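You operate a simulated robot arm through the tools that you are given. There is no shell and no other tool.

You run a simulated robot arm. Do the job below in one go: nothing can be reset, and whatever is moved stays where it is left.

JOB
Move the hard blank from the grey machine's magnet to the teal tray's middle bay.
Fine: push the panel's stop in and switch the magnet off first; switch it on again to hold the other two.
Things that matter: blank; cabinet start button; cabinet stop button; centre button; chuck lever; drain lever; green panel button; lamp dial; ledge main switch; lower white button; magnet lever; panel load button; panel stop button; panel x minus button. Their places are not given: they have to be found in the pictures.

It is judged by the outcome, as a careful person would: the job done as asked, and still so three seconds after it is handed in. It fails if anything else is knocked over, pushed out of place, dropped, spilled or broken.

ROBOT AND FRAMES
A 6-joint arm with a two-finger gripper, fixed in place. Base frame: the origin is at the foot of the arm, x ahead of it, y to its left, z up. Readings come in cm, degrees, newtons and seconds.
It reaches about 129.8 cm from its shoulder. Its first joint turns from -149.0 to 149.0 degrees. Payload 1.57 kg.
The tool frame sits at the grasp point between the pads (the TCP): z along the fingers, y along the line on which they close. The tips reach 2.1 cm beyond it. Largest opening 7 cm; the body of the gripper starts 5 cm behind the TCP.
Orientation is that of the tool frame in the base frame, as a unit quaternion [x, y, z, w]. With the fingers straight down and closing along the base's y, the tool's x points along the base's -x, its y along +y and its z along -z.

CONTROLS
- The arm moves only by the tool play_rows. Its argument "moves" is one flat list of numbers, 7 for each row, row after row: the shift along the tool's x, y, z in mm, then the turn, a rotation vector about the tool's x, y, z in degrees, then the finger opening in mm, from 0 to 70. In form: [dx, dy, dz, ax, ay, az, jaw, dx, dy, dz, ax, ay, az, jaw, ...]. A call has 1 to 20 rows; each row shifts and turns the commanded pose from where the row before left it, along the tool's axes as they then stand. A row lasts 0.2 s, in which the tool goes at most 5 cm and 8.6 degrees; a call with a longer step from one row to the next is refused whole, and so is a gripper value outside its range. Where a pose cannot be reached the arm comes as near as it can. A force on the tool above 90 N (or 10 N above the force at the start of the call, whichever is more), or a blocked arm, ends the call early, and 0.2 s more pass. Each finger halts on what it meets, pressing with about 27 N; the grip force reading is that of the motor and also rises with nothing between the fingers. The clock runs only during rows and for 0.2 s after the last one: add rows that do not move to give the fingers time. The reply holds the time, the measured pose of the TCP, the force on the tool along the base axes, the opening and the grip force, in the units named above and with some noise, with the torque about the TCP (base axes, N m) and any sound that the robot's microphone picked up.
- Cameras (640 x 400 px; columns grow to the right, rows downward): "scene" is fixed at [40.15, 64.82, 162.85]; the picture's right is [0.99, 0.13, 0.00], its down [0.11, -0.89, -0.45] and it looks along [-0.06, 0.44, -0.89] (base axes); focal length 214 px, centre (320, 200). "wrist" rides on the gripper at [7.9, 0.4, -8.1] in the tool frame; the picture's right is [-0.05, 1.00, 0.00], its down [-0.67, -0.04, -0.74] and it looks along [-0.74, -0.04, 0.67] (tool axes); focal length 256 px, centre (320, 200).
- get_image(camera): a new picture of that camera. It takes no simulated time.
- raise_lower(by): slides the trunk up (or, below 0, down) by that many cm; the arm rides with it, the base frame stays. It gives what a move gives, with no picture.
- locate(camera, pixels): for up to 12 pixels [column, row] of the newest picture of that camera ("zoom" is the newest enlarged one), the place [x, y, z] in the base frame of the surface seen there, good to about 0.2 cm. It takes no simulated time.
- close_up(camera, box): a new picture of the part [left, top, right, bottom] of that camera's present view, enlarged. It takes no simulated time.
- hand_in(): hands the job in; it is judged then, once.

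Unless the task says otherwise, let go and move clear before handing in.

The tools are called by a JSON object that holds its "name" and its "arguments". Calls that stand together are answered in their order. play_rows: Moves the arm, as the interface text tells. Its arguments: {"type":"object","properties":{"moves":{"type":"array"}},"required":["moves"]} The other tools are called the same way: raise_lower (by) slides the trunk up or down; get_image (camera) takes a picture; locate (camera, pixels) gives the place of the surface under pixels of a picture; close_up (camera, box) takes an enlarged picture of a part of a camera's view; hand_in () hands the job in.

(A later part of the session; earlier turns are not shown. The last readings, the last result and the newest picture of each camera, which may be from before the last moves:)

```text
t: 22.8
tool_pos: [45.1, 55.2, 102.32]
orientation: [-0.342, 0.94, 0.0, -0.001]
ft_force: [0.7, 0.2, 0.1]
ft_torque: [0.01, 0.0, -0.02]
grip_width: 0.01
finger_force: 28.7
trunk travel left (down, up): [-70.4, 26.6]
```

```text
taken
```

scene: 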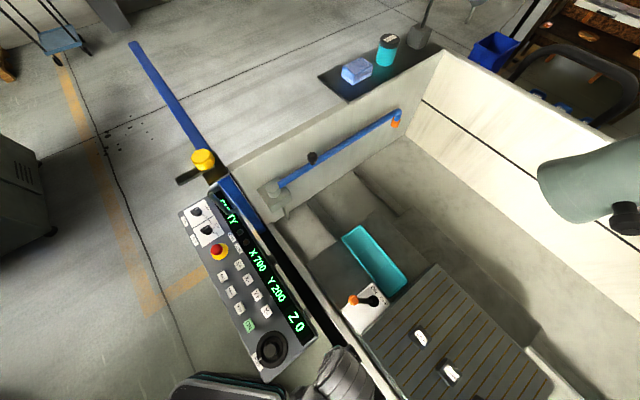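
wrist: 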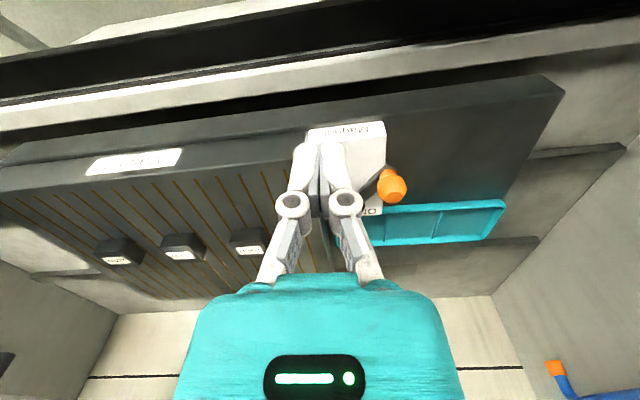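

The wrist view shows the lever's orange knob at (392,187), its base hidden behind the finger. I'll shift the hand 6 cm along −tool y to see the whole lever, and take a close-up.

{"name": "play_rows", "arguments": {"moves": [0, -35, 0, 0, 0, 0, 0, 0, -35, 0, 0, 0, 0, 0]}}

{"name": "close_up", "arguments": {"camera": "wrist", "box": [380, 90, 600, 240]}}

{"name": "close_up", "arguments": {"camera": "wrist", "box": [260, 160, 420, 280]}}

```text
t: 23.4
tool_pos: [49.63, 49.82, 102.4]
orientation: [-0.342, 0.94, 0.0, 0.0]
ft_force: [0.4, 0.9, -0.2]
ft_torque: [-0.02, 0.02, 0.0]
grip_width: 0.01
finger_force: 29.1
trunk travel left (down, up): [-70.4, 26.6]
```

```text
2.67 times, centred on (490, 165) of wrist
```

zoom: 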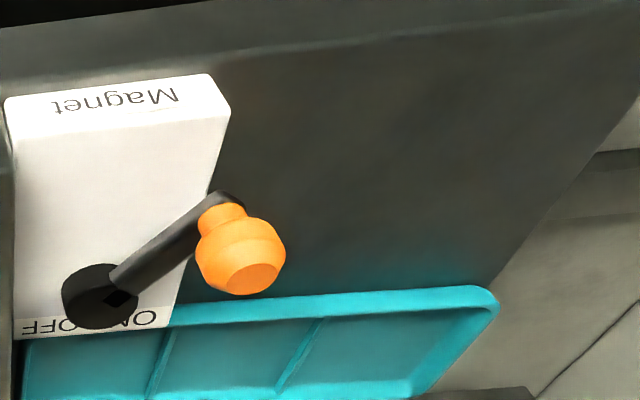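

```text
3.33 times, centred on (340, 220) of wrist
```

zoom: 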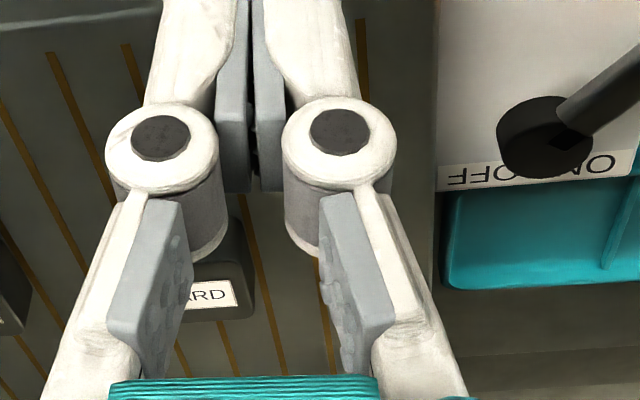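

The lever is a flat crank: a black hub on the plate with a rod ending in an upright orange knob, pointing to the ON side. I'll measure the hub, rod, knob and chuck edge to plan its swing toward OFF.

{"name": "close_up", "arguments": {"camera": "wrist", "box": [380, 90, 600, 240]}}

{"name": "locate", "arguments": {"camera": "zoom", "pixels": [[85, 285], [120, 300], [75, 300], [150, 262], [185, 232], [225, 197], [242, 262], [255, 278], [220, 212], [5, 150], [20, 335], [205, 190]]}}

{"name": "get_image", "arguments": {"camera": "wrist"}}

{"name": "locate", "arguments": {"camera": "wrist", "pixels": [[372, 150], [365, 200], [340, 140], [340, 200], [376, 130], [378, 180], [372, 240], [385, 210], [245, 140], [260, 200], [200, 240], [90, 250]]}}

```text
2.67 times, centred on (490, 165) of wrist
```

zoom: 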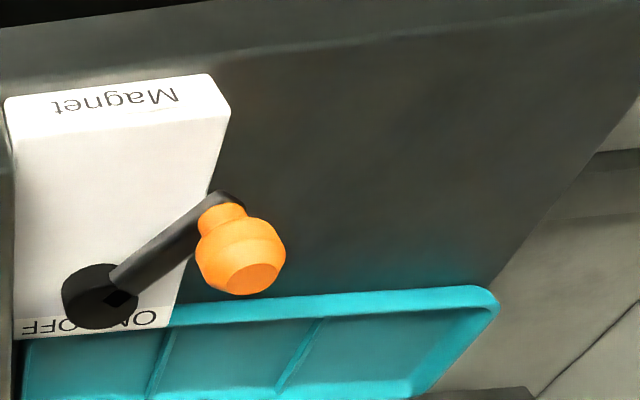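

```text
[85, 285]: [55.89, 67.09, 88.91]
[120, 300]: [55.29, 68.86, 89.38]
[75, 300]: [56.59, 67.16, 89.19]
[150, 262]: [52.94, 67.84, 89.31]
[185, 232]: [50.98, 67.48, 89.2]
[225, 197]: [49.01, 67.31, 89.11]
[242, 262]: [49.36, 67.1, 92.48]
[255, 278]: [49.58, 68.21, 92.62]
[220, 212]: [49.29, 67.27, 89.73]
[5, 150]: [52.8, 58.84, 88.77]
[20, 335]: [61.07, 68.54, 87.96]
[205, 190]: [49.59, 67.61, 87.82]
```

```text
taken
```

wrist: 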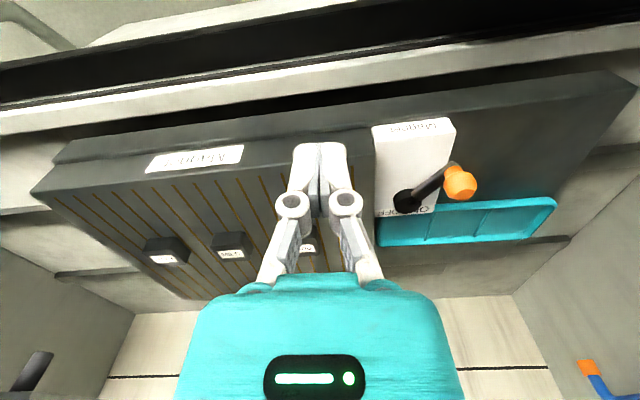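

```text
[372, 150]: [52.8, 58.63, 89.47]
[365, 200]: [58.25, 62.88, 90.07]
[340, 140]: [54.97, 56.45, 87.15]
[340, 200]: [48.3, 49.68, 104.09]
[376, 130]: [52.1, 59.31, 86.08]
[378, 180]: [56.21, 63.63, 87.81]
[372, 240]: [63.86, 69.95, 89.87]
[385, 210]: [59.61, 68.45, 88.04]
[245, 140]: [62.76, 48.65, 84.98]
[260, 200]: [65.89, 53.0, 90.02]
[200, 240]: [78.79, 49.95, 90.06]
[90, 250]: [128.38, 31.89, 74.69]
```

The rod lies level at z 89.3 on a hub at about [56.6, 68.5], with the knob at [49.6, 67.7] (top 92.6); the chuck top is at 90.05. I'll push the knob round the hub from its ON side with closed fingers, so first I move beside it, still high, and turn the tool in line with the rod.

{"name": "play_rows", "arguments": {"moves": [-27.3, 34.1, 0, 0, 0, 0, 0, -27.3, 34.1, 0, 0, 0, 0, 0, -27.3, 34.1, 0, 0, 0, 0, 0, -27.3, 34.1, 0, 0, 0, 0, 0, -27.3, 34.1, 0, 0, 0, 0, 0, 0, 0, 0, 0, 0, 6.7, 0, 0, 0, 0, 0, 0, 6.7, 0, 0, 0, 0, 0, 0, 6.7, 0, 0, 0, 0, 0, 0, 6.7, 0, 0, 0, 0, 0, 0, 6.7, 0]}}

{"name": "get_image", "arguments": {"camera": "wrist"}}

{"name": "get_image", "arguments": {"camera": "scene"}}

```text
t: 25.6
tool_pos: [49.19, 71.64, 102.39]
orientation: [-0.056, 0.998, 0.0, -0.001]
ft_force: [0.1, -0.6, 1.1]
ft_torque: [-0.02, -0.01, 0.02]
grip_width: 0.0
finger_force: 28.4
trunk travel left (down, up): [-70.4, 26.6]
```

```text
taken
```

wrist: 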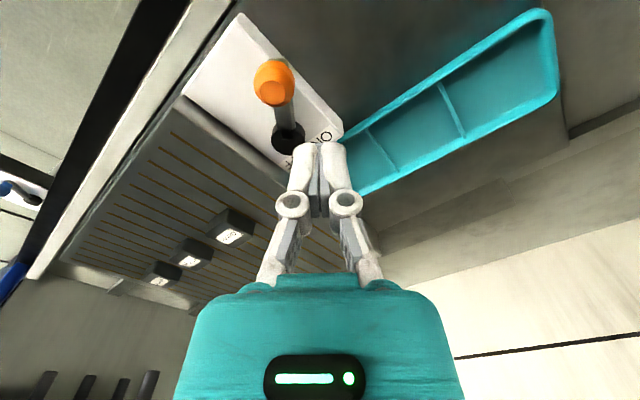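

```text
taken
```

scene: 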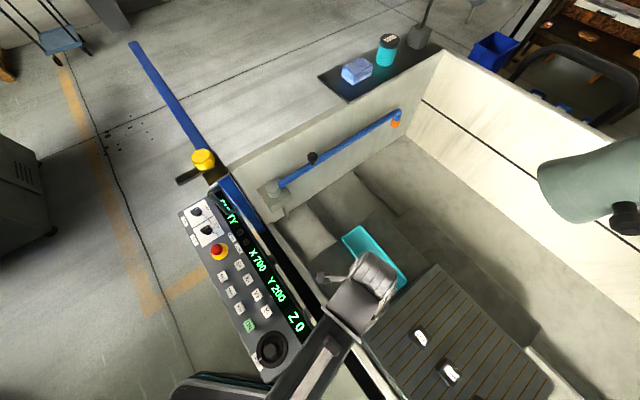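

The knob is at wrist (272,82), just left of where the closed fingers will come down, and nothing lies below them. I'll lower the trunk 9.8 cm so the tips are beside the knob.

{"name": "raise_lower", "arguments": {"by": -9.8}}

{"name": "get_image", "arguments": {"camera": "wrist"}}

{"name": "close_up", "arguments": {"camera": "scene", "box": [290, 230, 430, 340]}}

```text
t: 26.9
tool_pos: [49.04, 71.53, 92.43]
orientation: [-0.056, 0.998, 0.0, 0.0]
ft_force: [-0.3, 0.0, -0.9]
ft_torque: [0.01, 0.0, 0.0]
grip_width: 0.01
finger_force: 29.5
trunk travel left (down, up): [-60.6, 36.4]
```

```text
taken
```

wrist: 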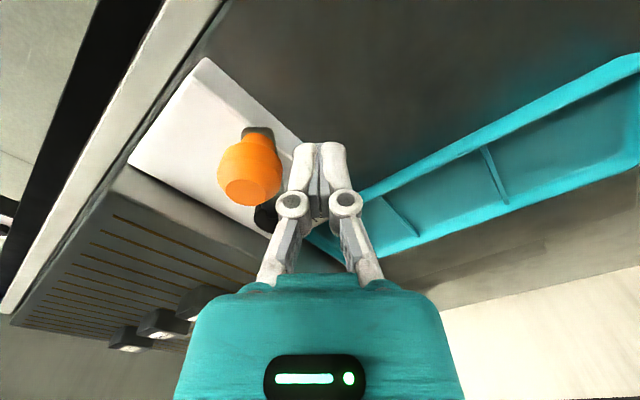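

```text
3.64 times, centred on (360, 285) of scene
```

zoom: 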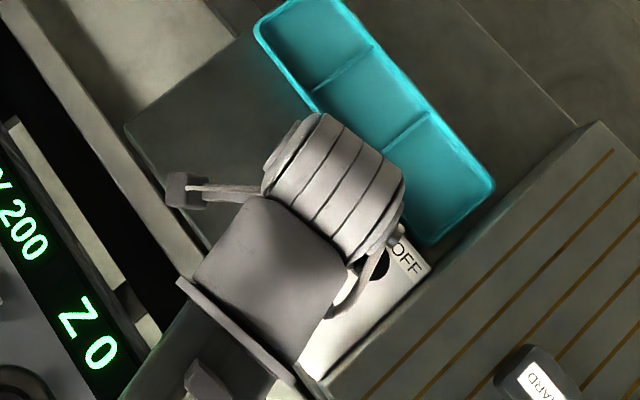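

The fingers are beside the knob on its ON side with no contact. I'll close in 9 mm along −tool y and then start turning about the hub 4° per row, checking force after a few rows.

{"name": "play_rows", "arguments": {"moves": [0, -4.5, 0, 0, 0, 0, 0, 0, -4.5, 0, 0, 0, 0, 0, 1.9, -5.0, 0, 0, 0, -4, 0, 1.9, -5.0, 0, 0, 0, -4, 0]}}

{"name": "get_image", "arguments": {"camera": "wrist"}}

```text
t: 27.9
tool_pos: [49.11, 69.66, 92.52]
orientation: [-0.126, 0.992, 0.0, 0.0]
ft_force: [0.6, 2.8, 1.4]
ft_torque: [0.02, 0.01, 0.02]
grip_width: 0.0
finger_force: 28.3
trunk travel left (down, up): [-60.6, 36.4]
```

```text
taken
```

wrist: 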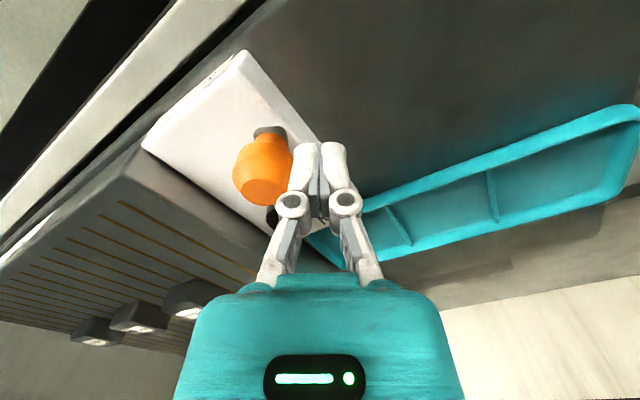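

The finger has met the knob with a light 2.8 N reaction. I'll carry on round the hub four more rows.

{"name": "play_rows", "arguments": {"moves": [1.9, -5.0, 0, 0, 0, -4, 0, 1.9, -5.0, 0, 0, 0, -4, 0, 1.9, -5.0, 0, 0, 0, -4, 0, 1.9, -5.0, 0, 0, 0, -4, 0]}}

{"name": "get_image", "arguments": {"camera": "wrist"}}

{"name": "close_up", "arguments": {"camera": "scene", "box": [290, 230, 430, 340]}}

```text
t: 28.9
tool_pos: [48.96, 67.46, 92.38]
orientation: [-0.264, 0.965, 0.0, 0.001]
ft_force: [0.3, 0.9, -0.3]
ft_torque: [0.01, -0.03, -0.01]
grip_width: 0.03
finger_force: 28.7
trunk travel left (down, up): [-60.6, 36.4]
```

```text
taken
```

wrist: 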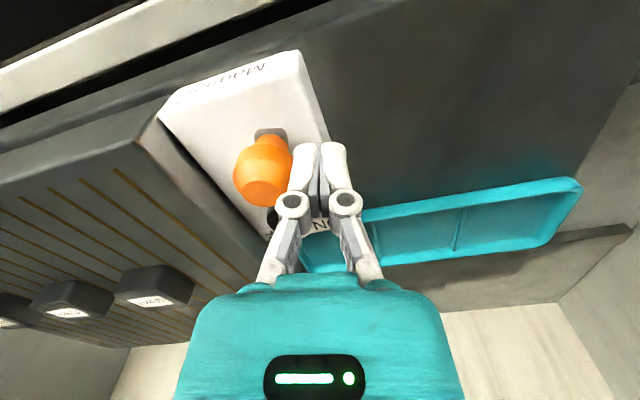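

```text
3.64 times, centred on (360, 285) of scene
```

zoom: 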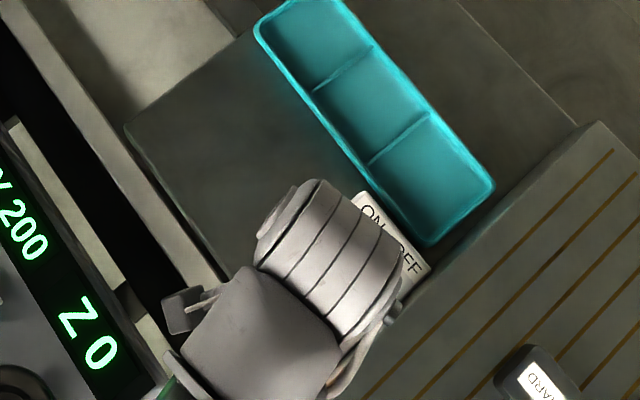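

The knob is travelling with the finger (still at wrist (262,170), now over the plate's middle). I'll go on with five more rows.

{"name": "play_rows", "arguments": {"moves": [1.9, -5.0, 0, 0, 0, -4, 0, 1.9, -5.0, 0, 0, 0, -4, 0, 1.9, -5.0, 0, 0, 0, -4, 0, 1.9, -5.0, 0, 0, 0, -4, 0, 1.9, -5.0, 0, 0, 0, -4, 0]}}

{"name": "get_image", "arguments": {"camera": "wrist"}}

```text
t: 30.1
tool_pos: [49.78, 64.99, 92.48]
orientation: [-0.428, 0.904, 0.001, 0.0]
ft_force: [-0.2, 0.2, -1.2]
ft_torque: [-0.01, 0.02, 0.01]
grip_width: 0.01
finger_force: 28.9
trunk travel left (down, up): [-60.6, 36.4]
```

```text
taken
```

wrist: 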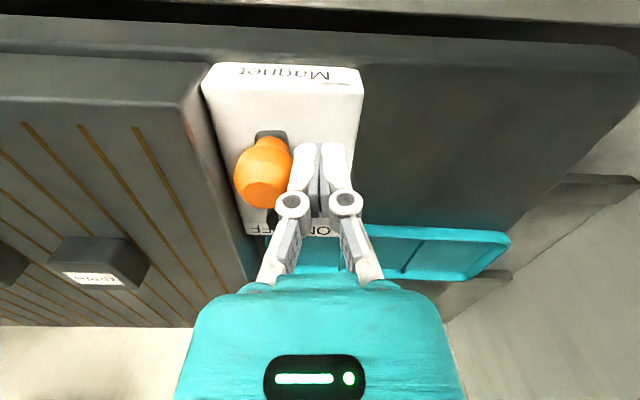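

The rod is now past the plate's centre line toward OFF, with no resistance. I'll continue in small groups and watch force and sound.

{"name": "play_rows", "arguments": {"moves": [1.9, -5.0, 0, 0, 0, -4, 0, 1.9, -5.0, 0, 0, 0, -4, 0, 1.9, -5.0, 0, 0, 0, -4, 0]}}

{"name": "get_image", "arguments": {"camera": "wrist"}}

```text
t: 30.9
tool_pos: [50.71, 63.54, 92.37]
orientation: [-0.519, 0.854, 0.0, 0.0]
ft_force: [0.0, 0.9, 0.0]
ft_torque: [0.0, 0.02, -0.03]
grip_width: 0.0
finger_force: 28.2
trunk travel left (down, up): [-60.6, 36.4]
```

```text
taken
```

wrist: 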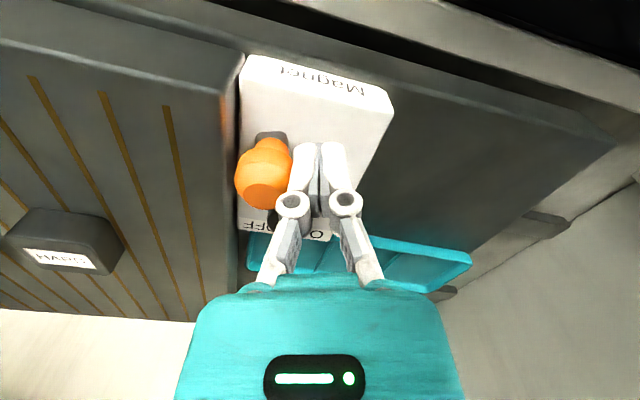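

The knob nears the chuck's edge at wrist (265,172), still without resistance. Two more rows.

{"name": "play_rows", "arguments": {"moves": [1.9, -5.0, 0, 0, 0, -4, 0, 1.9, -5.0, 0, 0, 0, -4, 0]}}

{"name": "get_image", "arguments": {"camera": "wrist"}}

```text
t: 31.5
tool_pos: [51.32, 62.63, 92.48]
orientation: [-0.578, 0.816, 0.0, 0.0]
ft_force: [-0.3, -0.2, -0.1]
ft_torque: [0.01, -0.01, 0.0]
grip_width: 0.0
finger_force: 28.7
trunk travel left (down, up): [-60.6, 36.4]
```

```text
taken
```

wrist: 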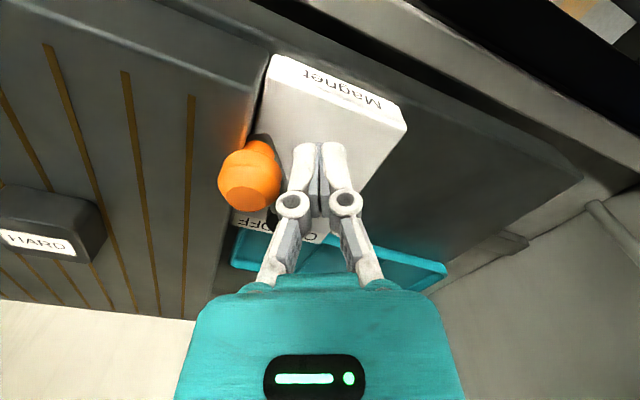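

The knob has moved ahead of the finger on its own (now at wrist (250,175)), as a lever with a snap would. I'll draw the finger back and look at where the lever rests.

{"name": "play_rows", "arguments": {"moves": [0, 15, 0, 0, 0, 0, 0, 0, 20, 0, 0, 0, 0, 0, 0, 20, 0, 0, 0, 0, 0]}}

{"name": "get_image", "arguments": {"camera": "wrist"}}

{"name": "close_up", "arguments": {"camera": "scene", "box": [290, 230, 450, 350]}}

```text
t: 32.3
tool_pos: [46.23, 64.59, 92.4]
orientation: [-0.577, 0.816, 0.0, 0.0]
ft_force: [0.1, -0.5, 0.8]
ft_torque: [0.02, 0.0, 0.06]
grip_width: 0.0
finger_force: 28.6
trunk travel left (down, up): [-60.6, 36.4]
```

```text
taken
```

wrist: 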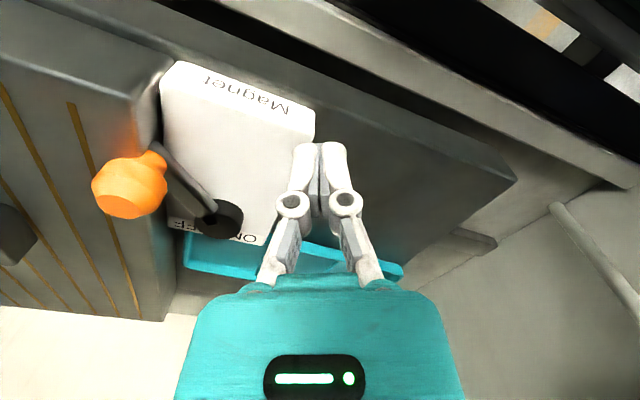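

```text
3.33 times, centred on (370, 290) of scene
```

zoom: 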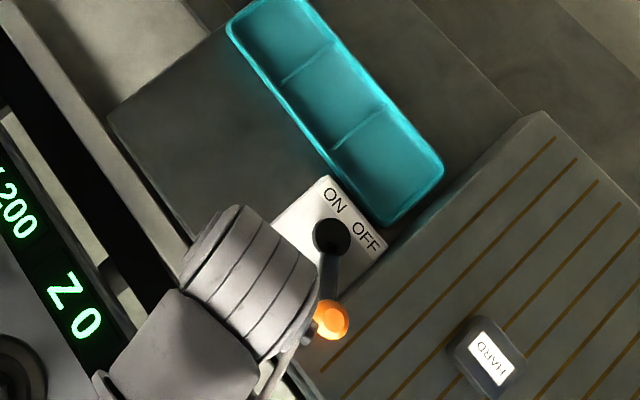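

The lever now leans to the OFF side (knob at scene zoom (331,318), rod pointing away from the OFF label's far side as ON was before). I'll locate the knob, then raise clear.

{"name": "locate", "arguments": {"camera": "zoom", "pixels": [[331, 316], [331, 236], [328, 275], [325, 316], [340, 318]]}}

{"name": "raise_lower", "arguments": {"by": 9}}

```text
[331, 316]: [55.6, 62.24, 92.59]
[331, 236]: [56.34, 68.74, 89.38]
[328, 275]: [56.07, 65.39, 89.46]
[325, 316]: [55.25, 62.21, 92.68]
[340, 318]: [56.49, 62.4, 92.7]
```

```text
t: 33.6
tool_pos: [46.2, 64.63, 101.34]
orientation: [-0.578, 0.816, 0.0, 0.0]
ft_force: [0.3, 0.0, -0.5]
ft_torque: [-0.01, -0.03, -0.02]
grip_width: 0.0
finger_force: 28.6
trunk travel left (down, up): [-69.6, 27.4]
```

The knob is at [55.7, 62.2], symmetric to its ON place, so the magnet lever is at OFF. Next I study the HARD blank's outline and orientation.

{"name": "close_up", "arguments": {"camera": "scene", "box": [405, 320, 440, 355]}}

{"name": "locate", "arguments": {"camera": "zoom", "pixels": [[320, 200], [300, 100], [260, 150], [440, 200], [380, 300], [340, 80], [460, 230], [350, 340], [200, 160], [250, 260], [420, 150], [300, 320]]}}

```text
11.43 times, centred on (422, 338) of scene
```

zoom: 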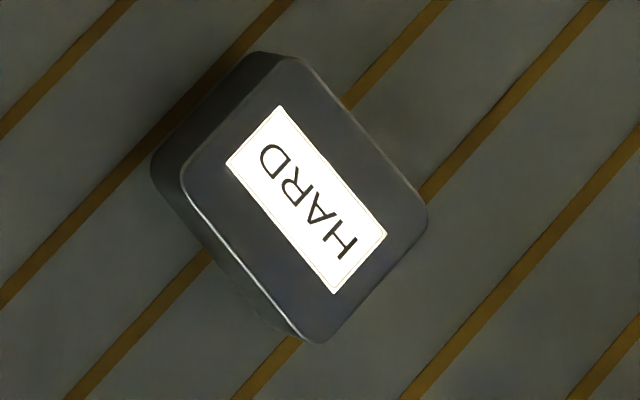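

```text
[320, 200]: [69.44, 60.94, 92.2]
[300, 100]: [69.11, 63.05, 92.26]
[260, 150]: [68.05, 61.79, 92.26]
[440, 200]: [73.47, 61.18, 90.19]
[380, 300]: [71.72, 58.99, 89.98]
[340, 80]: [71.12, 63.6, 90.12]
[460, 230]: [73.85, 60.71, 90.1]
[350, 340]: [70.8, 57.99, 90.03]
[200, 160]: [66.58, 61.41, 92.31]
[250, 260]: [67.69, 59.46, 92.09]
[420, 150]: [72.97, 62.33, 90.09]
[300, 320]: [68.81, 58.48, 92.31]
```

The top face shows corners near zoom (290,62), (424,212), (322,338) and (184,172). I'll locate just inside these and the lever's clearance.

{"name": "locate", "arguments": {"camera": "zoom", "pixels": [[292, 66], [419, 213], [320, 333], [190, 174], [353, 130], [372, 270], [255, 250], [240, 115], [306, 199]]}}

```text
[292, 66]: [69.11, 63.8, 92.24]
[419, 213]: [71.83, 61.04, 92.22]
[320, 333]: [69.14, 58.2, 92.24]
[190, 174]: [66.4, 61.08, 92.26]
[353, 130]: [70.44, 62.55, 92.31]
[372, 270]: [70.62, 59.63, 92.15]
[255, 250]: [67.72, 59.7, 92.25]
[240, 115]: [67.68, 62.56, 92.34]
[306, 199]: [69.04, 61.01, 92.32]
```

The blank is about a 4.2 cm square, centred at [69.1, 61.0], top 92.25, with sides along ±45°; the middle bay centres at about [57.3, 82.5] with floor 85.5 and is roughly 7.5 cm wide. I'll turn the tool to close along the blank's side, open the fingers, and move above it.

{"name": "play_rows", "arguments": {"moves": [0, 0, 0, 0, 0, 6.4, 0, 0, 0, 0, 0, 0, 6.4, 0, 0, 0, 0, 0, 0, 6.4, 0, 0, 0, 0, 0, 0, 6.4, 0, -27.3, -37.5, 0, 0, 0, 0, 20, -27.3, -37.5, 0, 0, 0, 0, 35, -27.3, -37.5, 0, 0, 0, 0, 50, -27.3, -37.5, 0, 0, 0, 0, 66, -27.3, -37.5, 0, 0, 0, 0, 66, 0, 0, 0, 0, 0, 0, 66]}}

{"name": "get_image", "arguments": {"camera": "wrist"}}

{"name": "get_image", "arguments": {"camera": "scene"}}

```text
t: 35.8
tool_pos: [69.33, 60.86, 101.36]
orientation: [-0.382, 0.924, -0.001, 0.0]
ft_force: [0.2, -0.3, 0.4]
ft_torque: [0.02, -0.02, 0.01]
grip_width: 6.61
finger_force: 0.0
trunk travel left (down, up): [-69.6, 27.4]
```

```text
taken
```

wrist: 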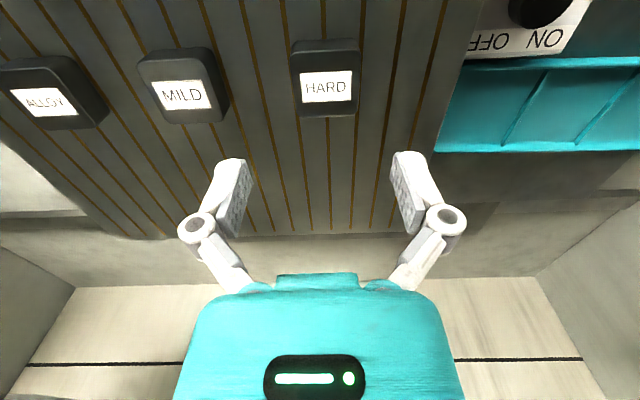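

```text
taken
```

scene: 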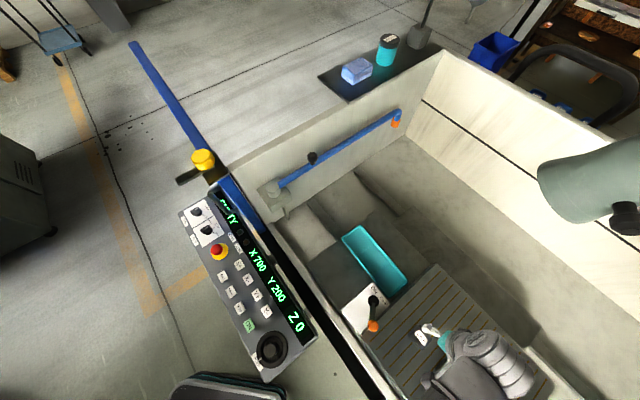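

HARD's label is at wrist (327,88), 3 mm to the +tool-y side of centre, and both neighbours are clear of the open fingers. I'll correct that and lower 8.7 cm round the blank.

{"name": "play_rows", "arguments": {"moves": [0, 3, 0, 0, 0, 0, 66]}}

{"name": "raise_lower", "arguments": {"by": -6}}

{"name": "get_image", "arguments": {"camera": "wrist"}}

```text
t: 36.2
tool_pos: [69.0, 61.08, 101.44]
orientation: [-0.383, 0.924, -0.001, 0.0]
ft_force: [-0.2, 0.5, -0.1]
ft_torque: [-0.03, 0.0, 0.01]
grip_width: 6.59
finger_force: 0.1
trunk travel left (down, up): [-69.6, 27.4]
```

```text
t: 37.2
tool_pos: [68.92, 61.14, 95.5]
orientation: [-0.382, 0.924, 0.0, 0.0]
ft_force: [0.4, 0.5, 0.1]
ft_torque: [0.0, 0.01, -0.01]
grip_width: 6.57
finger_force: 0.1
trunk travel left (down, up): [-63.6, 33.4]
```

```text
taken
```

wrist: 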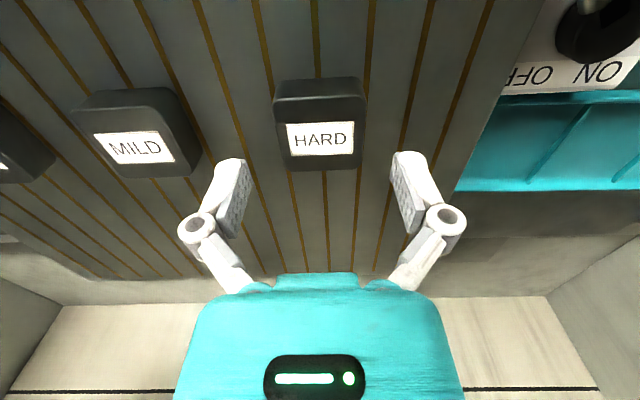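

HARD is centred between the fingers at wrist (321,138). I'll lower the last 2.85 cm.

{"name": "raise_lower", "arguments": {"by": -2.85}}

{"name": "get_image", "arguments": {"camera": "wrist"}}

```text
t: 37.9
tool_pos: [69.04, 61.24, 92.61]
orientation: [-0.381, 0.924, 0.0, 0.0]
ft_force: [1.3, 0.1, 1.2]
ft_torque: [0.03, 0.02, 0.05]
grip_width: 6.61
finger_force: 0.0
trunk travel left (down, up): [-60.7, 36.3]
```

```text
taken
```

wrist: 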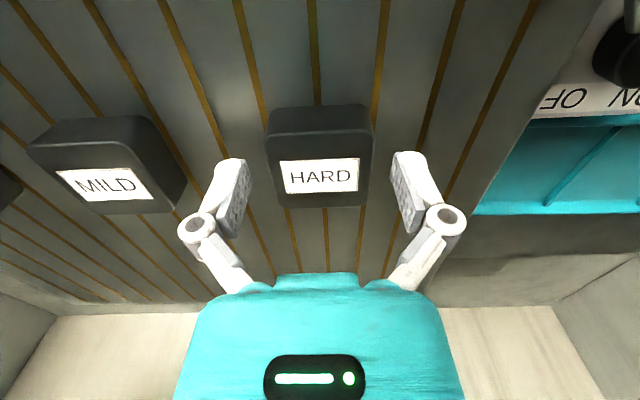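

The fingers straddle the blank with tips just above the chuck face. I'll close on it gently and check the width and force.

{"name": "play_rows", "arguments": {"moves": [0, 0, 0, 0, 0, 0, 56, 0, 0, 0, 0, 0, 0, 48, 0, 0, 0, 0, 0, 0, 43, 0, 0, 0, 0, 0, 0, 38, 0, 0, 0, 0, 0, 0, 34, 0, 0, 0, 0, 0, 0, 34]}}

{"name": "get_image", "arguments": {"camera": "wrist"}}

```text
t: 39.3
tool_pos: [68.98, 61.21, 92.65]
orientation: [-0.382, 0.924, 0.0, 0.0]
ft_force: [-0.4, 1.8, 1.6]
ft_torque: [0.02, 0.09, -0.03]
grip_width: 4.58
finger_force: 27.0
trunk travel left (down, up): [-60.7, 36.3]
```

```text
taken
```

wrist: 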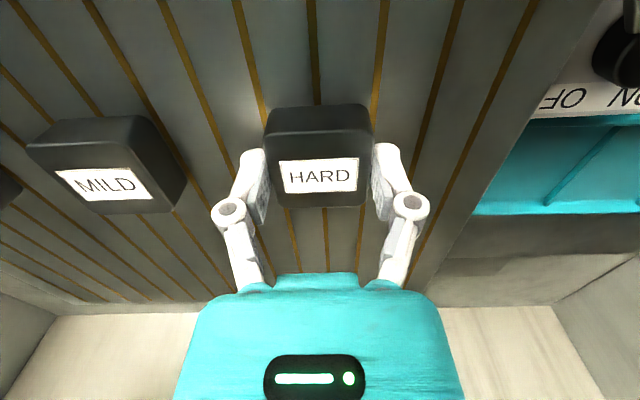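

The blank is held at 4.58 cm with 27 N. I'll lift 1 cm first and check that it comes free without a pull.

{"name": "raise_lower", "arguments": {"by": 1}}

{"name": "get_image", "arguments": {"camera": "wrist"}}

```text
t: 39.9
tool_pos: [69.05, 61.15, 93.55]
orientation: [-0.382, 0.924, 0.0, 0.0]
ft_force: [-0.2, 0.7, -3.1]
ft_torque: [0.02, 0.01, -0.02]
grip_width: 4.57
finger_force: 26.8
trunk travel left (down, up): [-61.7, 35.3]
```

```text
taken
```

wrist: 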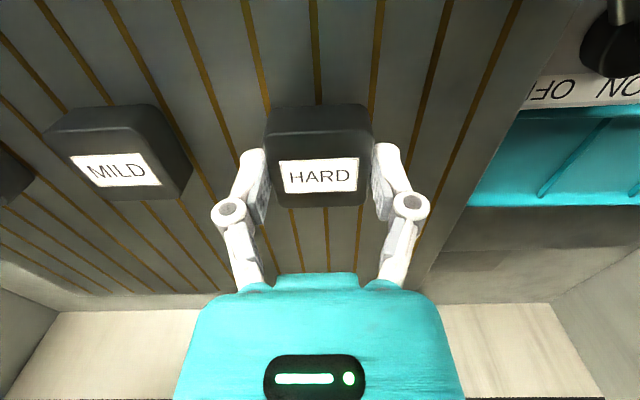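

The blank lifted cleanly with only its weight (about 3 N) on the tool, and MILD stayed put. I'll raise 3.5 cm more and carry it over to the middle bay.

{"name": "raise_lower", "arguments": {"by": 4}}

{"name": "play_rows", "arguments": {"moves": [-4, 15, 0, 0, 0, 0, 34, -8.4, 29.2, 0, 0, 0, 0, 34, -8.4, 29.2, 0, 0, 0, 0, 34, -8.4, 29.2, 0, 0, 0, 0, 34, -8.4, 29.2, 0, 0, 0, 0, 34, -8.4, 29.2, 0, 0, 0, 0, 34, -8.4, 29.2, 0, 0, 0, 0, 34, -8.4, 29.2, 0, 0, 0, 0, 34, -4.7, 14.6, 0, 0, 0, 0, 34]}}

{"name": "get_image", "arguments": {"camera": "wrist"}}

{"name": "get_image", "arguments": {"camera": "scene"}}

```text
t: 40.7
tool_pos: [69.05, 61.17, 97.56]
orientation: [-0.381, 0.924, 0.0, 0.0]
ft_force: [0.7, -0.2, -3.6]
ft_torque: [0.0, -0.01, -0.01]
grip_width: 4.57
finger_force: 26.5
trunk travel left (down, up): [-65.7, 31.3]
```

```text
t: 42.7
tool_pos: [57.43, 82.56, 97.5]
orientation: [-0.382, 0.924, 0.0, -0.001]
ft_force: [-0.1, 0.1, -3.3]
ft_torque: [0.01, 0.01, 0.02]
grip_width: 4.59
finger_force: 26.7
trunk travel left (down, up): [-65.7, 31.3]
```

```text
taken
```

wrist: 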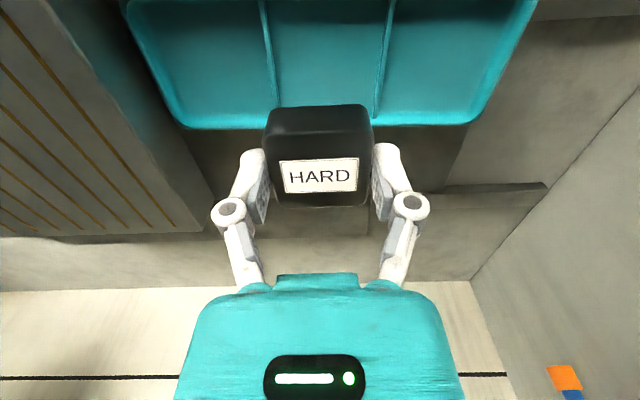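

```text
taken
```

scene: 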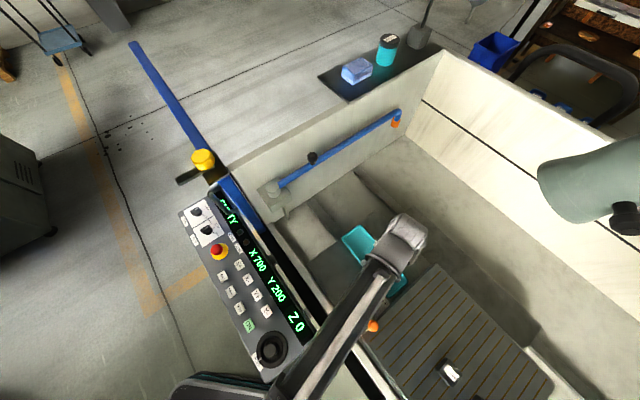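

The blank hangs over the middle bay; dividers show at wrist (270,70) and (381,70). I'll locate the bay's edges to centre it exactly.

{"name": "locate", "arguments": {"camera": "wrist", "pixels": [[267, 40], [272, 80], [386, 40], [378, 80], [325, 60], [325, 90], [255, 60], [400, 60], [325, 20], [410, 125], [230, 125], [430, 110]]}}

{"name": "close_up", "arguments": {"camera": "wrist", "box": [220, 0, 440, 140]}}

```text
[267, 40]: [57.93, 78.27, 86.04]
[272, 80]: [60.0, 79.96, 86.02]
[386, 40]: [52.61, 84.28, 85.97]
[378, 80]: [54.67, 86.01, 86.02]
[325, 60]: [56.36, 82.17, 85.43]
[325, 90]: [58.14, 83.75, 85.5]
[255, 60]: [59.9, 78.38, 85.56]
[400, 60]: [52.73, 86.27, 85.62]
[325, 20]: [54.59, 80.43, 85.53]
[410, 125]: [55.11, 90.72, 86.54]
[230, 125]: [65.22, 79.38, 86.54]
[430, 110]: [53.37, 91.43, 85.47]
```

```text
2.86 times, centred on (330, 70) of wrist
```

zoom: 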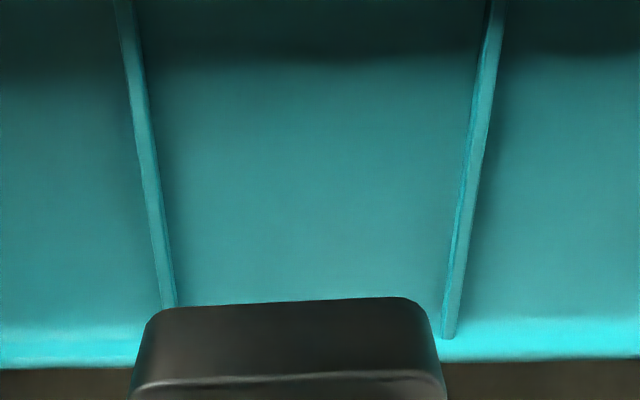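

The dividers put the bay's centre at about [57.1, 82.65], turned about 3° from the tool. I'll nudge 3 mm and turn 3°, checking the front rail's height under the forearm too.

{"name": "play_rows", "arguments": {"moves": [1.5, 3, 0, 0, 0, 3, 34]}}

{"name": "get_image", "arguments": {"camera": "scene"}}

{"name": "locate", "arguments": {"camera": "scene", "pixels": [[335, 300], [345, 275], [310, 290], [322, 330], [380, 395], [372, 270], [400, 235], [330, 330], [350, 310], [290, 250], [270, 350], [385, 255]]}}

```text
t: 43.1
tool_pos: [56.94, 82.54, 97.53]
orientation: [-0.358, 0.934, 0.0, -0.001]
ft_force: [-1.1, -0.2, -3.8]
ft_torque: [0.01, 0.0, 0.01]
grip_width: 4.6
finger_force: 26.5
trunk travel left (down, up): [-65.7, 31.3]
```

```text
taken
```

scene: 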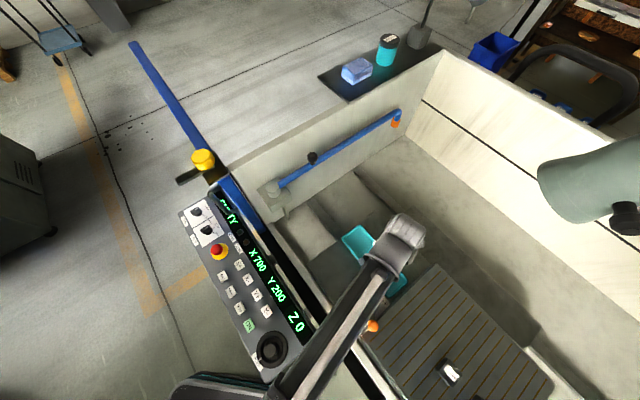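

```text
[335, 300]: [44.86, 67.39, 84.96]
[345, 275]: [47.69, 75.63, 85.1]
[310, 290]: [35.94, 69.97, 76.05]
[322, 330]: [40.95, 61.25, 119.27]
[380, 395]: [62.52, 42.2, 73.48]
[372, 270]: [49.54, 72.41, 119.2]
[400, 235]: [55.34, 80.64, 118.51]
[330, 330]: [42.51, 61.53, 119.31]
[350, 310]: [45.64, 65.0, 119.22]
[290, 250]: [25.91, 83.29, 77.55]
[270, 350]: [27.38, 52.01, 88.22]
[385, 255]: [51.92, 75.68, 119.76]
```

Everything under the forearm (rail z 76–85) is far below it. I'll lower 8.3 cm so the blank hovers just over the bay, then check.

{"name": "raise_lower", "arguments": {"by": -8.3}}

{"name": "get_image", "arguments": {"camera": "wrist"}}

```text
t: 44.3
tool_pos: [57.05, 82.49, 89.19]
orientation: [-0.357, 0.934, 0.0, 0.0]
ft_force: [0.0, 0.3, -3.1]
ft_torque: [0.01, 0.0, 0.0]
grip_width: 4.58
finger_force: 27.4
trunk travel left (down, up): [-57.4, 39.6]
```

```text
taken
```

wrist: 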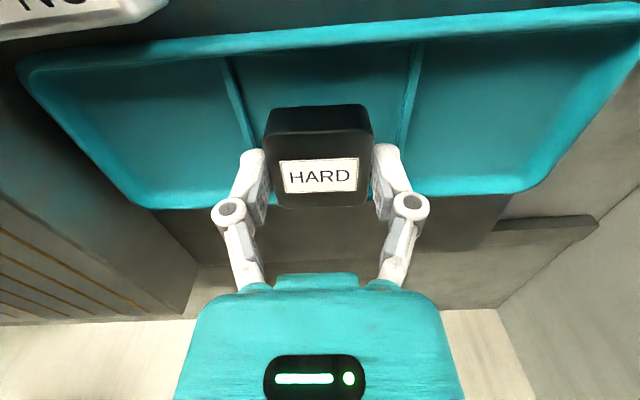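

The blank hangs between the dividers (at wrist (243,120) and (405,120)), about 2 mm left of centre. I'll shift +2 mm and lower until the weight comes off.

{"name": "play_rows", "arguments": {"moves": [0, 2, 0, 0, 0, 0, 34]}}

{"name": "raise_lower", "arguments": {"by": -0.8}}

{"name": "raise_lower", "arguments": {"by": -0.15}}

```text
t: 44.7
tool_pos: [56.87, 82.8, 89.16]
orientation: [-0.358, 0.934, -0.001, 0.0]
ft_force: [0.2, 0.0, -2.9]
ft_torque: [-0.02, 0.0, -0.01]
grip_width: 4.59
finger_force: 27.3
trunk travel left (down, up): [-57.4, 39.6]
```

```text
t: 45.3
tool_pos: [56.95, 82.58, 88.47]
orientation: [-0.358, 0.934, 0.0, 0.001]
ft_force: [0.0, -0.2, -3.2]
ft_torque: [-0.01, 0.03, -0.04]
grip_width: 4.59
finger_force: 27.4
trunk travel left (down, up): [-56.6, 40.4]
```

```text
t: 45.8
tool_pos: [56.94, 82.67, 88.37]
orientation: [-0.357, 0.934, -0.001, 0.0]
ft_force: [0.3, 0.2, -4.7]
ft_torque: [-0.02, -0.01, 0.0]
grip_width: 4.58
finger_force: 27.0
trunk travel left (down, up): [-56.5, 40.5]
```

The weight is still on the tool, so it hasn't touched yet. I'll continue in 0.15 cm steps.

{"name": "raise_lower", "arguments": {"by": -0.15}}

{"name": "raise_lower", "arguments": {"by": -0.1}}

```text
t: 46.3
tool_pos: [56.9, 82.68, 88.23]
orientation: [-0.357, 0.934, 0.0, 0.0]
ft_force: [-0.8, -0.7, -2.8]
ft_torque: [0.01, 0.0, 0.01]
grip_width: 4.58
finger_force: 27.4
trunk travel left (down, up): [-56.3, 40.7]
```

```text
t: 46.8
tool_pos: [56.86, 82.68, 88.09]
orientation: [-0.357, 0.934, 0.0, 0.0]
ft_force: [0.9, 1.6, 2.1]
ft_torque: [0.02, 0.0, 0.0]
grip_width: 4.56
finger_force: 26.9
trunk travel left (down, up): [-56.2, 40.8]
```

The force has turned from −3 to +2 N, so the blank stands on the bay's floor. I'll open the fingers a little (to 53 mm, staying inside the dividers).

{"name": "play_rows", "arguments": {"moves": [0, 0, 0, 0, 0, 0, 47, 0, 0, 0, 0, 0, 0, 50, 0, 0, 0, 0, 0, 0, 53, 0, 0, 0, 0, 0, 0, 53]}}

{"name": "get_image", "arguments": {"camera": "wrist"}}

```text
t: 47.8
tool_pos: [57.0, 82.73, 88.11]
orientation: [-0.357, 0.934, -0.001, 0.0]
ft_force: [0.2, -0.7, -0.2]
ft_torque: [-0.02, -0.03, -0.01]
grip_width: 5.32
finger_force: 0.0
trunk travel left (down, up): [-56.2, 40.8]
```

```text
taken
```

wrist: 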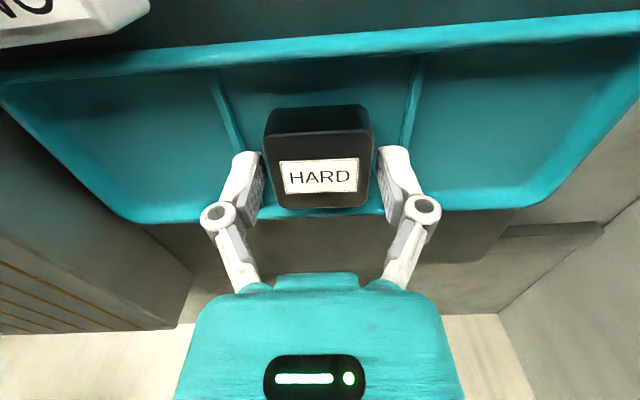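

The blank is released in the middle bay and the tool reads no load. I'll raise straight up 10 cm and check the blank and the bay.

{"name": "raise_lower", "arguments": {"by": 3}}

{"name": "raise_lower", "arguments": {"by": 9}}

{"name": "get_image", "arguments": {"camera": "wrist"}}

```text
t: 48.6
tool_pos: [56.94, 82.6, 91.11]
orientation: [-0.358, 0.934, 0.0, -0.001]
ft_force: [-0.8, -0.1, 0.1]
ft_torque: [-0.02, 0.0, 0.03]
grip_width: 5.31
finger_force: 0.0
trunk travel left (down, up): [-59.2, 37.8]
```

```text
t: 49.8
tool_pos: [56.85, 82.75, 100.0]
orientation: [-0.358, 0.934, 0.0, 0.0]
ft_force: [0.2, -0.1, -0.3]
ft_torque: [0.01, 0.01, -0.04]
grip_width: 5.3
finger_force: 0.1
trunk travel left (down, up): [-68.2, 28.8]
```

```text
taken
```

wrist: 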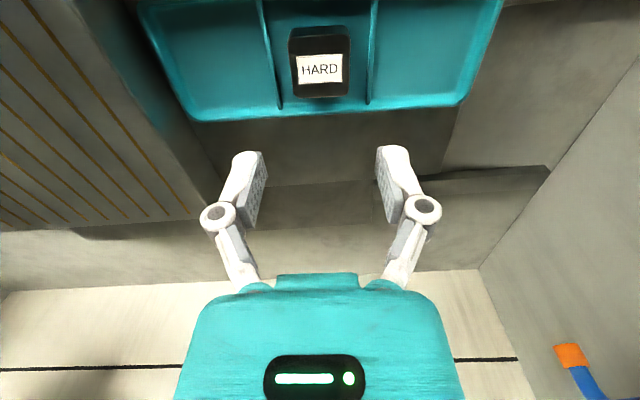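

The HARD blank stands squarely in the middle bay at wrist (319,62). Now the magnet goes back on: I'll move over to the chuck side of the lever's knob (near [59.7, 61.7]), closing the fingers and turning the tool to line up with the rod, staying high.

{"name": "play_rows", "arguments": {"moves": [23.9, -35, 0, 0, 0, 0, 53, 23.9, -35, 0, 0, 0, 0, 40, 23.9, -35, 0, 0, 0, 0, 20, 23.9, -35, 0, 0, 0, 0, 0, 23.9, -35, 0, 0, 0, 0, 0, 0, 0, 0, 0, 0, -6.9, 0, 0, 0, 0, 0, 0, -6.9, 0, 0, 0, 0, 0, 0, -6.9, 0, 0, 0, 0, 0, 0, -6.9, 0, 0, 0, 0, 0, 0, -6.9, 0, 0, 0, 0, 0, 0, -6.9, 0]}}

{"name": "get_image", "arguments": {"camera": "wrist"}}

{"name": "close_up", "arguments": {"camera": "scene", "box": [320, 220, 480, 390]}}

```text
t: 52.2
tool_pos: [59.63, 61.76, 100.14]
orientation: [-0.665, 0.747, -0.001, 0.0]
ft_force: [-0.1, 0.0, 0.1]
ft_torque: [0.03, 0.03, 0.0]
grip_width: 0.0
finger_force: 27.6
trunk travel left (down, up): [-68.2, 28.8]
```

```text
taken
```

wrist: 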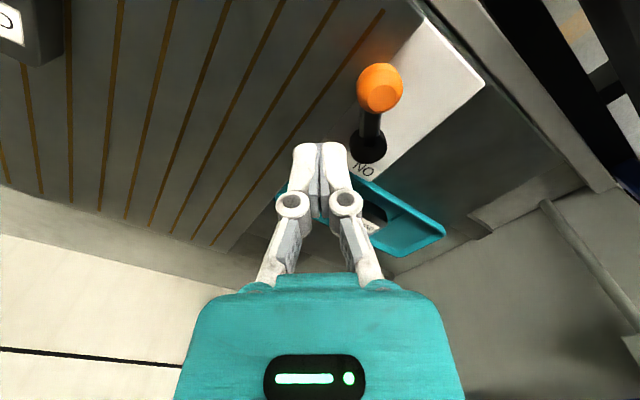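

```text
2.35 times, centred on (400, 305) of scene
```

zoom: 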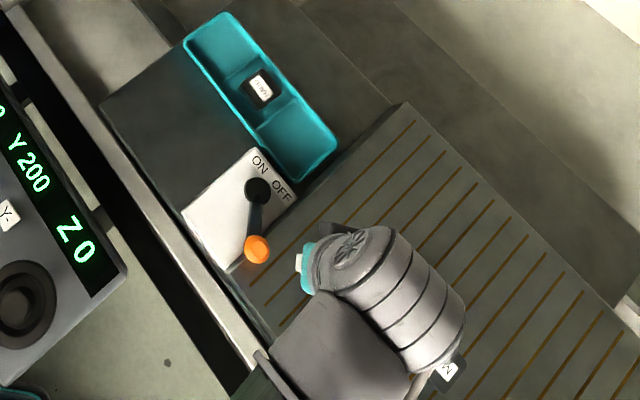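

The knob is to the right of the closed fingers at wrist (380,88), rod vertical in the picture as planned. I'll lower 7.3 cm so the tips stand 0.6 cm above the chuck face, beside the knob.

{"name": "raise_lower", "arguments": {"by": -7.3}}

{"name": "get_image", "arguments": {"camera": "wrist"}}

```text
t: 53.3
tool_pos: [59.62, 61.63, 92.91]
orientation: [-0.664, 0.747, 0.0, 0.0]
ft_force: [0.1, 0.2, 0.0]
ft_torque: [0.03, 0.02, -0.02]
grip_width: 0.01
finger_force: 27.3
trunk travel left (down, up): [-60.9, 36.1]
```

```text
taken
```

wrist: 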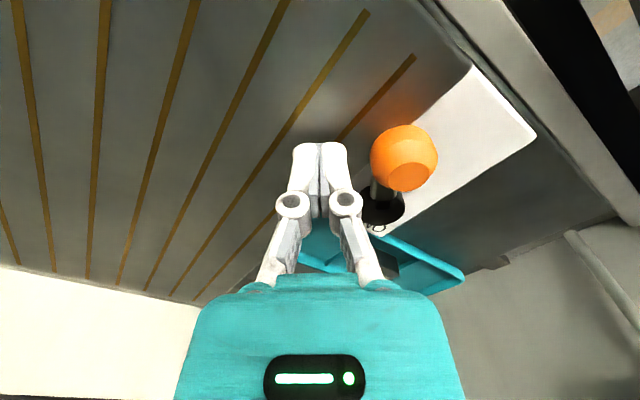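

The fingers are beside the knob on the OFF side. I'll close in 9 mm and push the lever back round the hub toward ON, 4° per row, first five rows.

{"name": "play_rows", "arguments": {"moves": [0, 4.5, 0, 0, 0, 0, 0, 0, 4.5, 0, 0, 0, 0, 0, 2.0, 4.7, 0, 0, 0, 4, 0, 2.0, 4.7, 0, 0, 0, 4, 0, 2.0, 4.7, 0, 0, 0, 4, 0, 2.0, 4.7, 0, 0, 0, 4, 0, 2.0, 4.7, 0, 0, 0, 4, 0]}}

{"name": "get_image", "arguments": {"camera": "wrist"}}

```text
t: 54.9
tool_pos: [56.43, 61.4, 92.84]
orientation: [-0.523, 0.852, -0.001, 0.0]
ft_force: [0.7, 0.6, -0.2]
ft_torque: [0.0, -0.02, -0.02]
grip_width: 0.0
finger_force: 26.7
trunk travel left (down, up): [-60.9, 36.1]
```

```text
taken
```

wrist: 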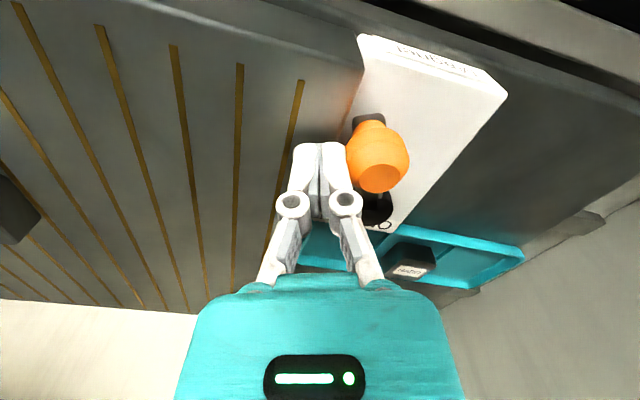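

The knob is moving with the finger (wrist (377,155)) and the force is low. Six more rows.

{"name": "play_rows", "arguments": {"moves": [2.0, 4.7, 0, 0, 0, 4, 0, 2.0, 4.7, 0, 0, 0, 4, 0, 2.0, 4.7, 0, 0, 0, 4, 0, 2.0, 4.7, 0, 0, 0, 4, 0, 2.0, 4.7, 0, 0, 0, 4, 0, 2.0, 4.7, 0, 0, 0, 4, 0]}}

{"name": "get_image", "arguments": {"camera": "wrist"}}

```text
t: 56.3
tool_pos: [53.33, 62.01, 92.86]
orientation: [-0.336, 0.942, 0.0, 0.0]
ft_force: [-0.3, 0.2, 0.0]
ft_torque: [0.01, 0.0, -0.02]
grip_width: 0.0
finger_force: 27.1
trunk travel left (down, up): [-60.9, 36.1]
```

```text
taken
```

wrist: 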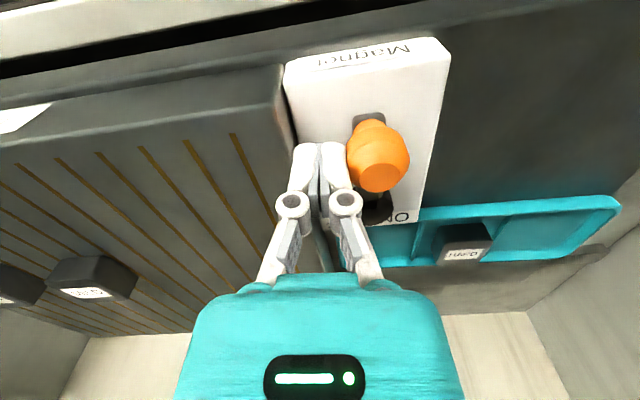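

The rod is past the middle and heading to ON. Four more rows, then I'll check whether it has snapped ahead.

{"name": "play_rows", "arguments": {"moves": [2.0, 4.7, 0, 0, 0, 4, 0, 2.0, 4.7, 0, 0, 0, 4, 0, 2.0, 4.7, 0, 0, 0, 4, 0, 2.0, 4.7, 0, 0, 0, 4, 0]}}

{"name": "get_image", "arguments": {"camera": "wrist"}}

```text
t: 57.3
tool_pos: [51.65, 63.2, 92.86]
orientation: [-0.201, 0.98, 0.0, 0.0]
ft_force: [-0.8, -0.7, 0.7]
ft_torque: [-0.03, -0.01, 0.0]
grip_width: 0.0
finger_force: 26.8
trunk travel left (down, up): [-60.9, 36.1]
```

```text
taken
```

wrist: 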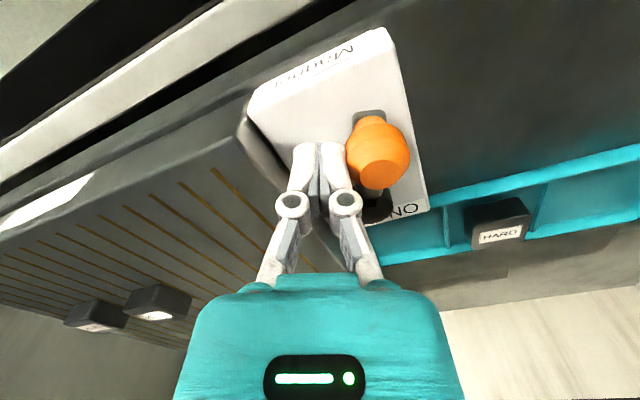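

The knob is still in contact at wrist (376,153), near the ON end. Two more rows.

{"name": "play_rows", "arguments": {"moves": [2.0, 4.7, 0, 0, 0, 4, 0, 2.0, 4.7, 0, 0, 0, 4, 0]}}

{"name": "get_image", "arguments": {"camera": "wrist"}}

```text
t: 57.9
tool_pos: [50.84, 64.12, 92.81]
orientation: [-0.133, 0.991, 0.001, 0.0]
ft_force: [0.7, 0.5, 1.0]
ft_torque: [0.04, 0.02, 0.01]
grip_width: 0.0
finger_force: 26.6
trunk travel left (down, up): [-60.9, 36.1]
```

```text
taken
```

wrist: 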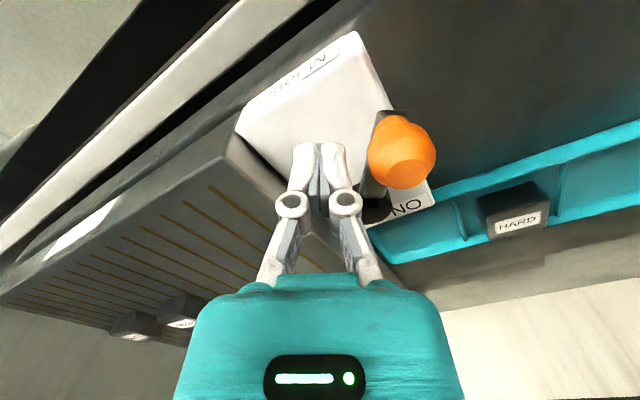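

The knob has snapped ahead of the finger to the ON side (wrist (402,152)). I'll back the finger off and check where the lever rests.

{"name": "play_rows", "arguments": {"moves": [0, -15, 0, 0, 0, 0, 0, 0, -15, 0, 0, 0, 0, 0]}}

{"name": "raise_lower", "arguments": {"by": 9}}

{"name": "get_image", "arguments": {"camera": "wrist"}}

{"name": "close_up", "arguments": {"camera": "scene", "box": [310, 220, 470, 390]}}

```text
t: 58.5
tool_pos: [51.71, 61.09, 92.86]
orientation: [-0.133, 0.991, 0.0, 0.0]
ft_force: [-0.3, 0.0, 0.3]
ft_torque: [-0.01, -0.01, -0.01]
grip_width: 0.0
finger_force: 26.9
trunk travel left (down, up): [-60.9, 36.1]
```

```text
t: 59.8
tool_pos: [51.79, 61.08, 101.88]
orientation: [-0.134, 0.991, 0.0, 0.0]
ft_force: [0.2, 0.2, -0.6]
ft_torque: [0.0, -0.01, 0.0]
grip_width: 0.0
finger_force: 27.0
trunk travel left (down, up): [-69.9, 27.1]
```

```text
taken
```

wrist: 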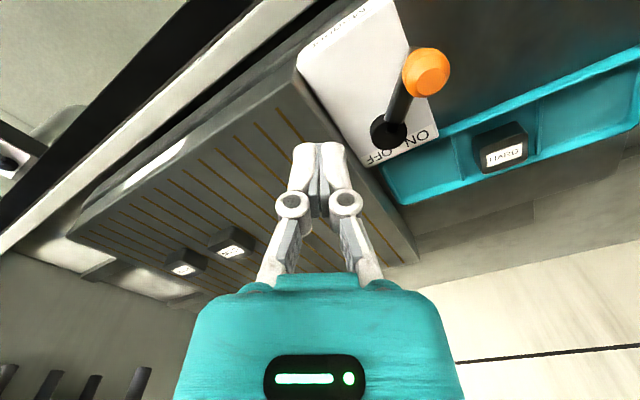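

```text
2.35 times, centred on (390, 305) of scene
```

zoom: 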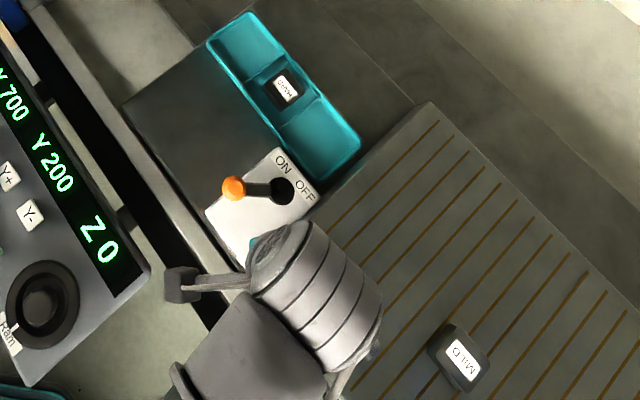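

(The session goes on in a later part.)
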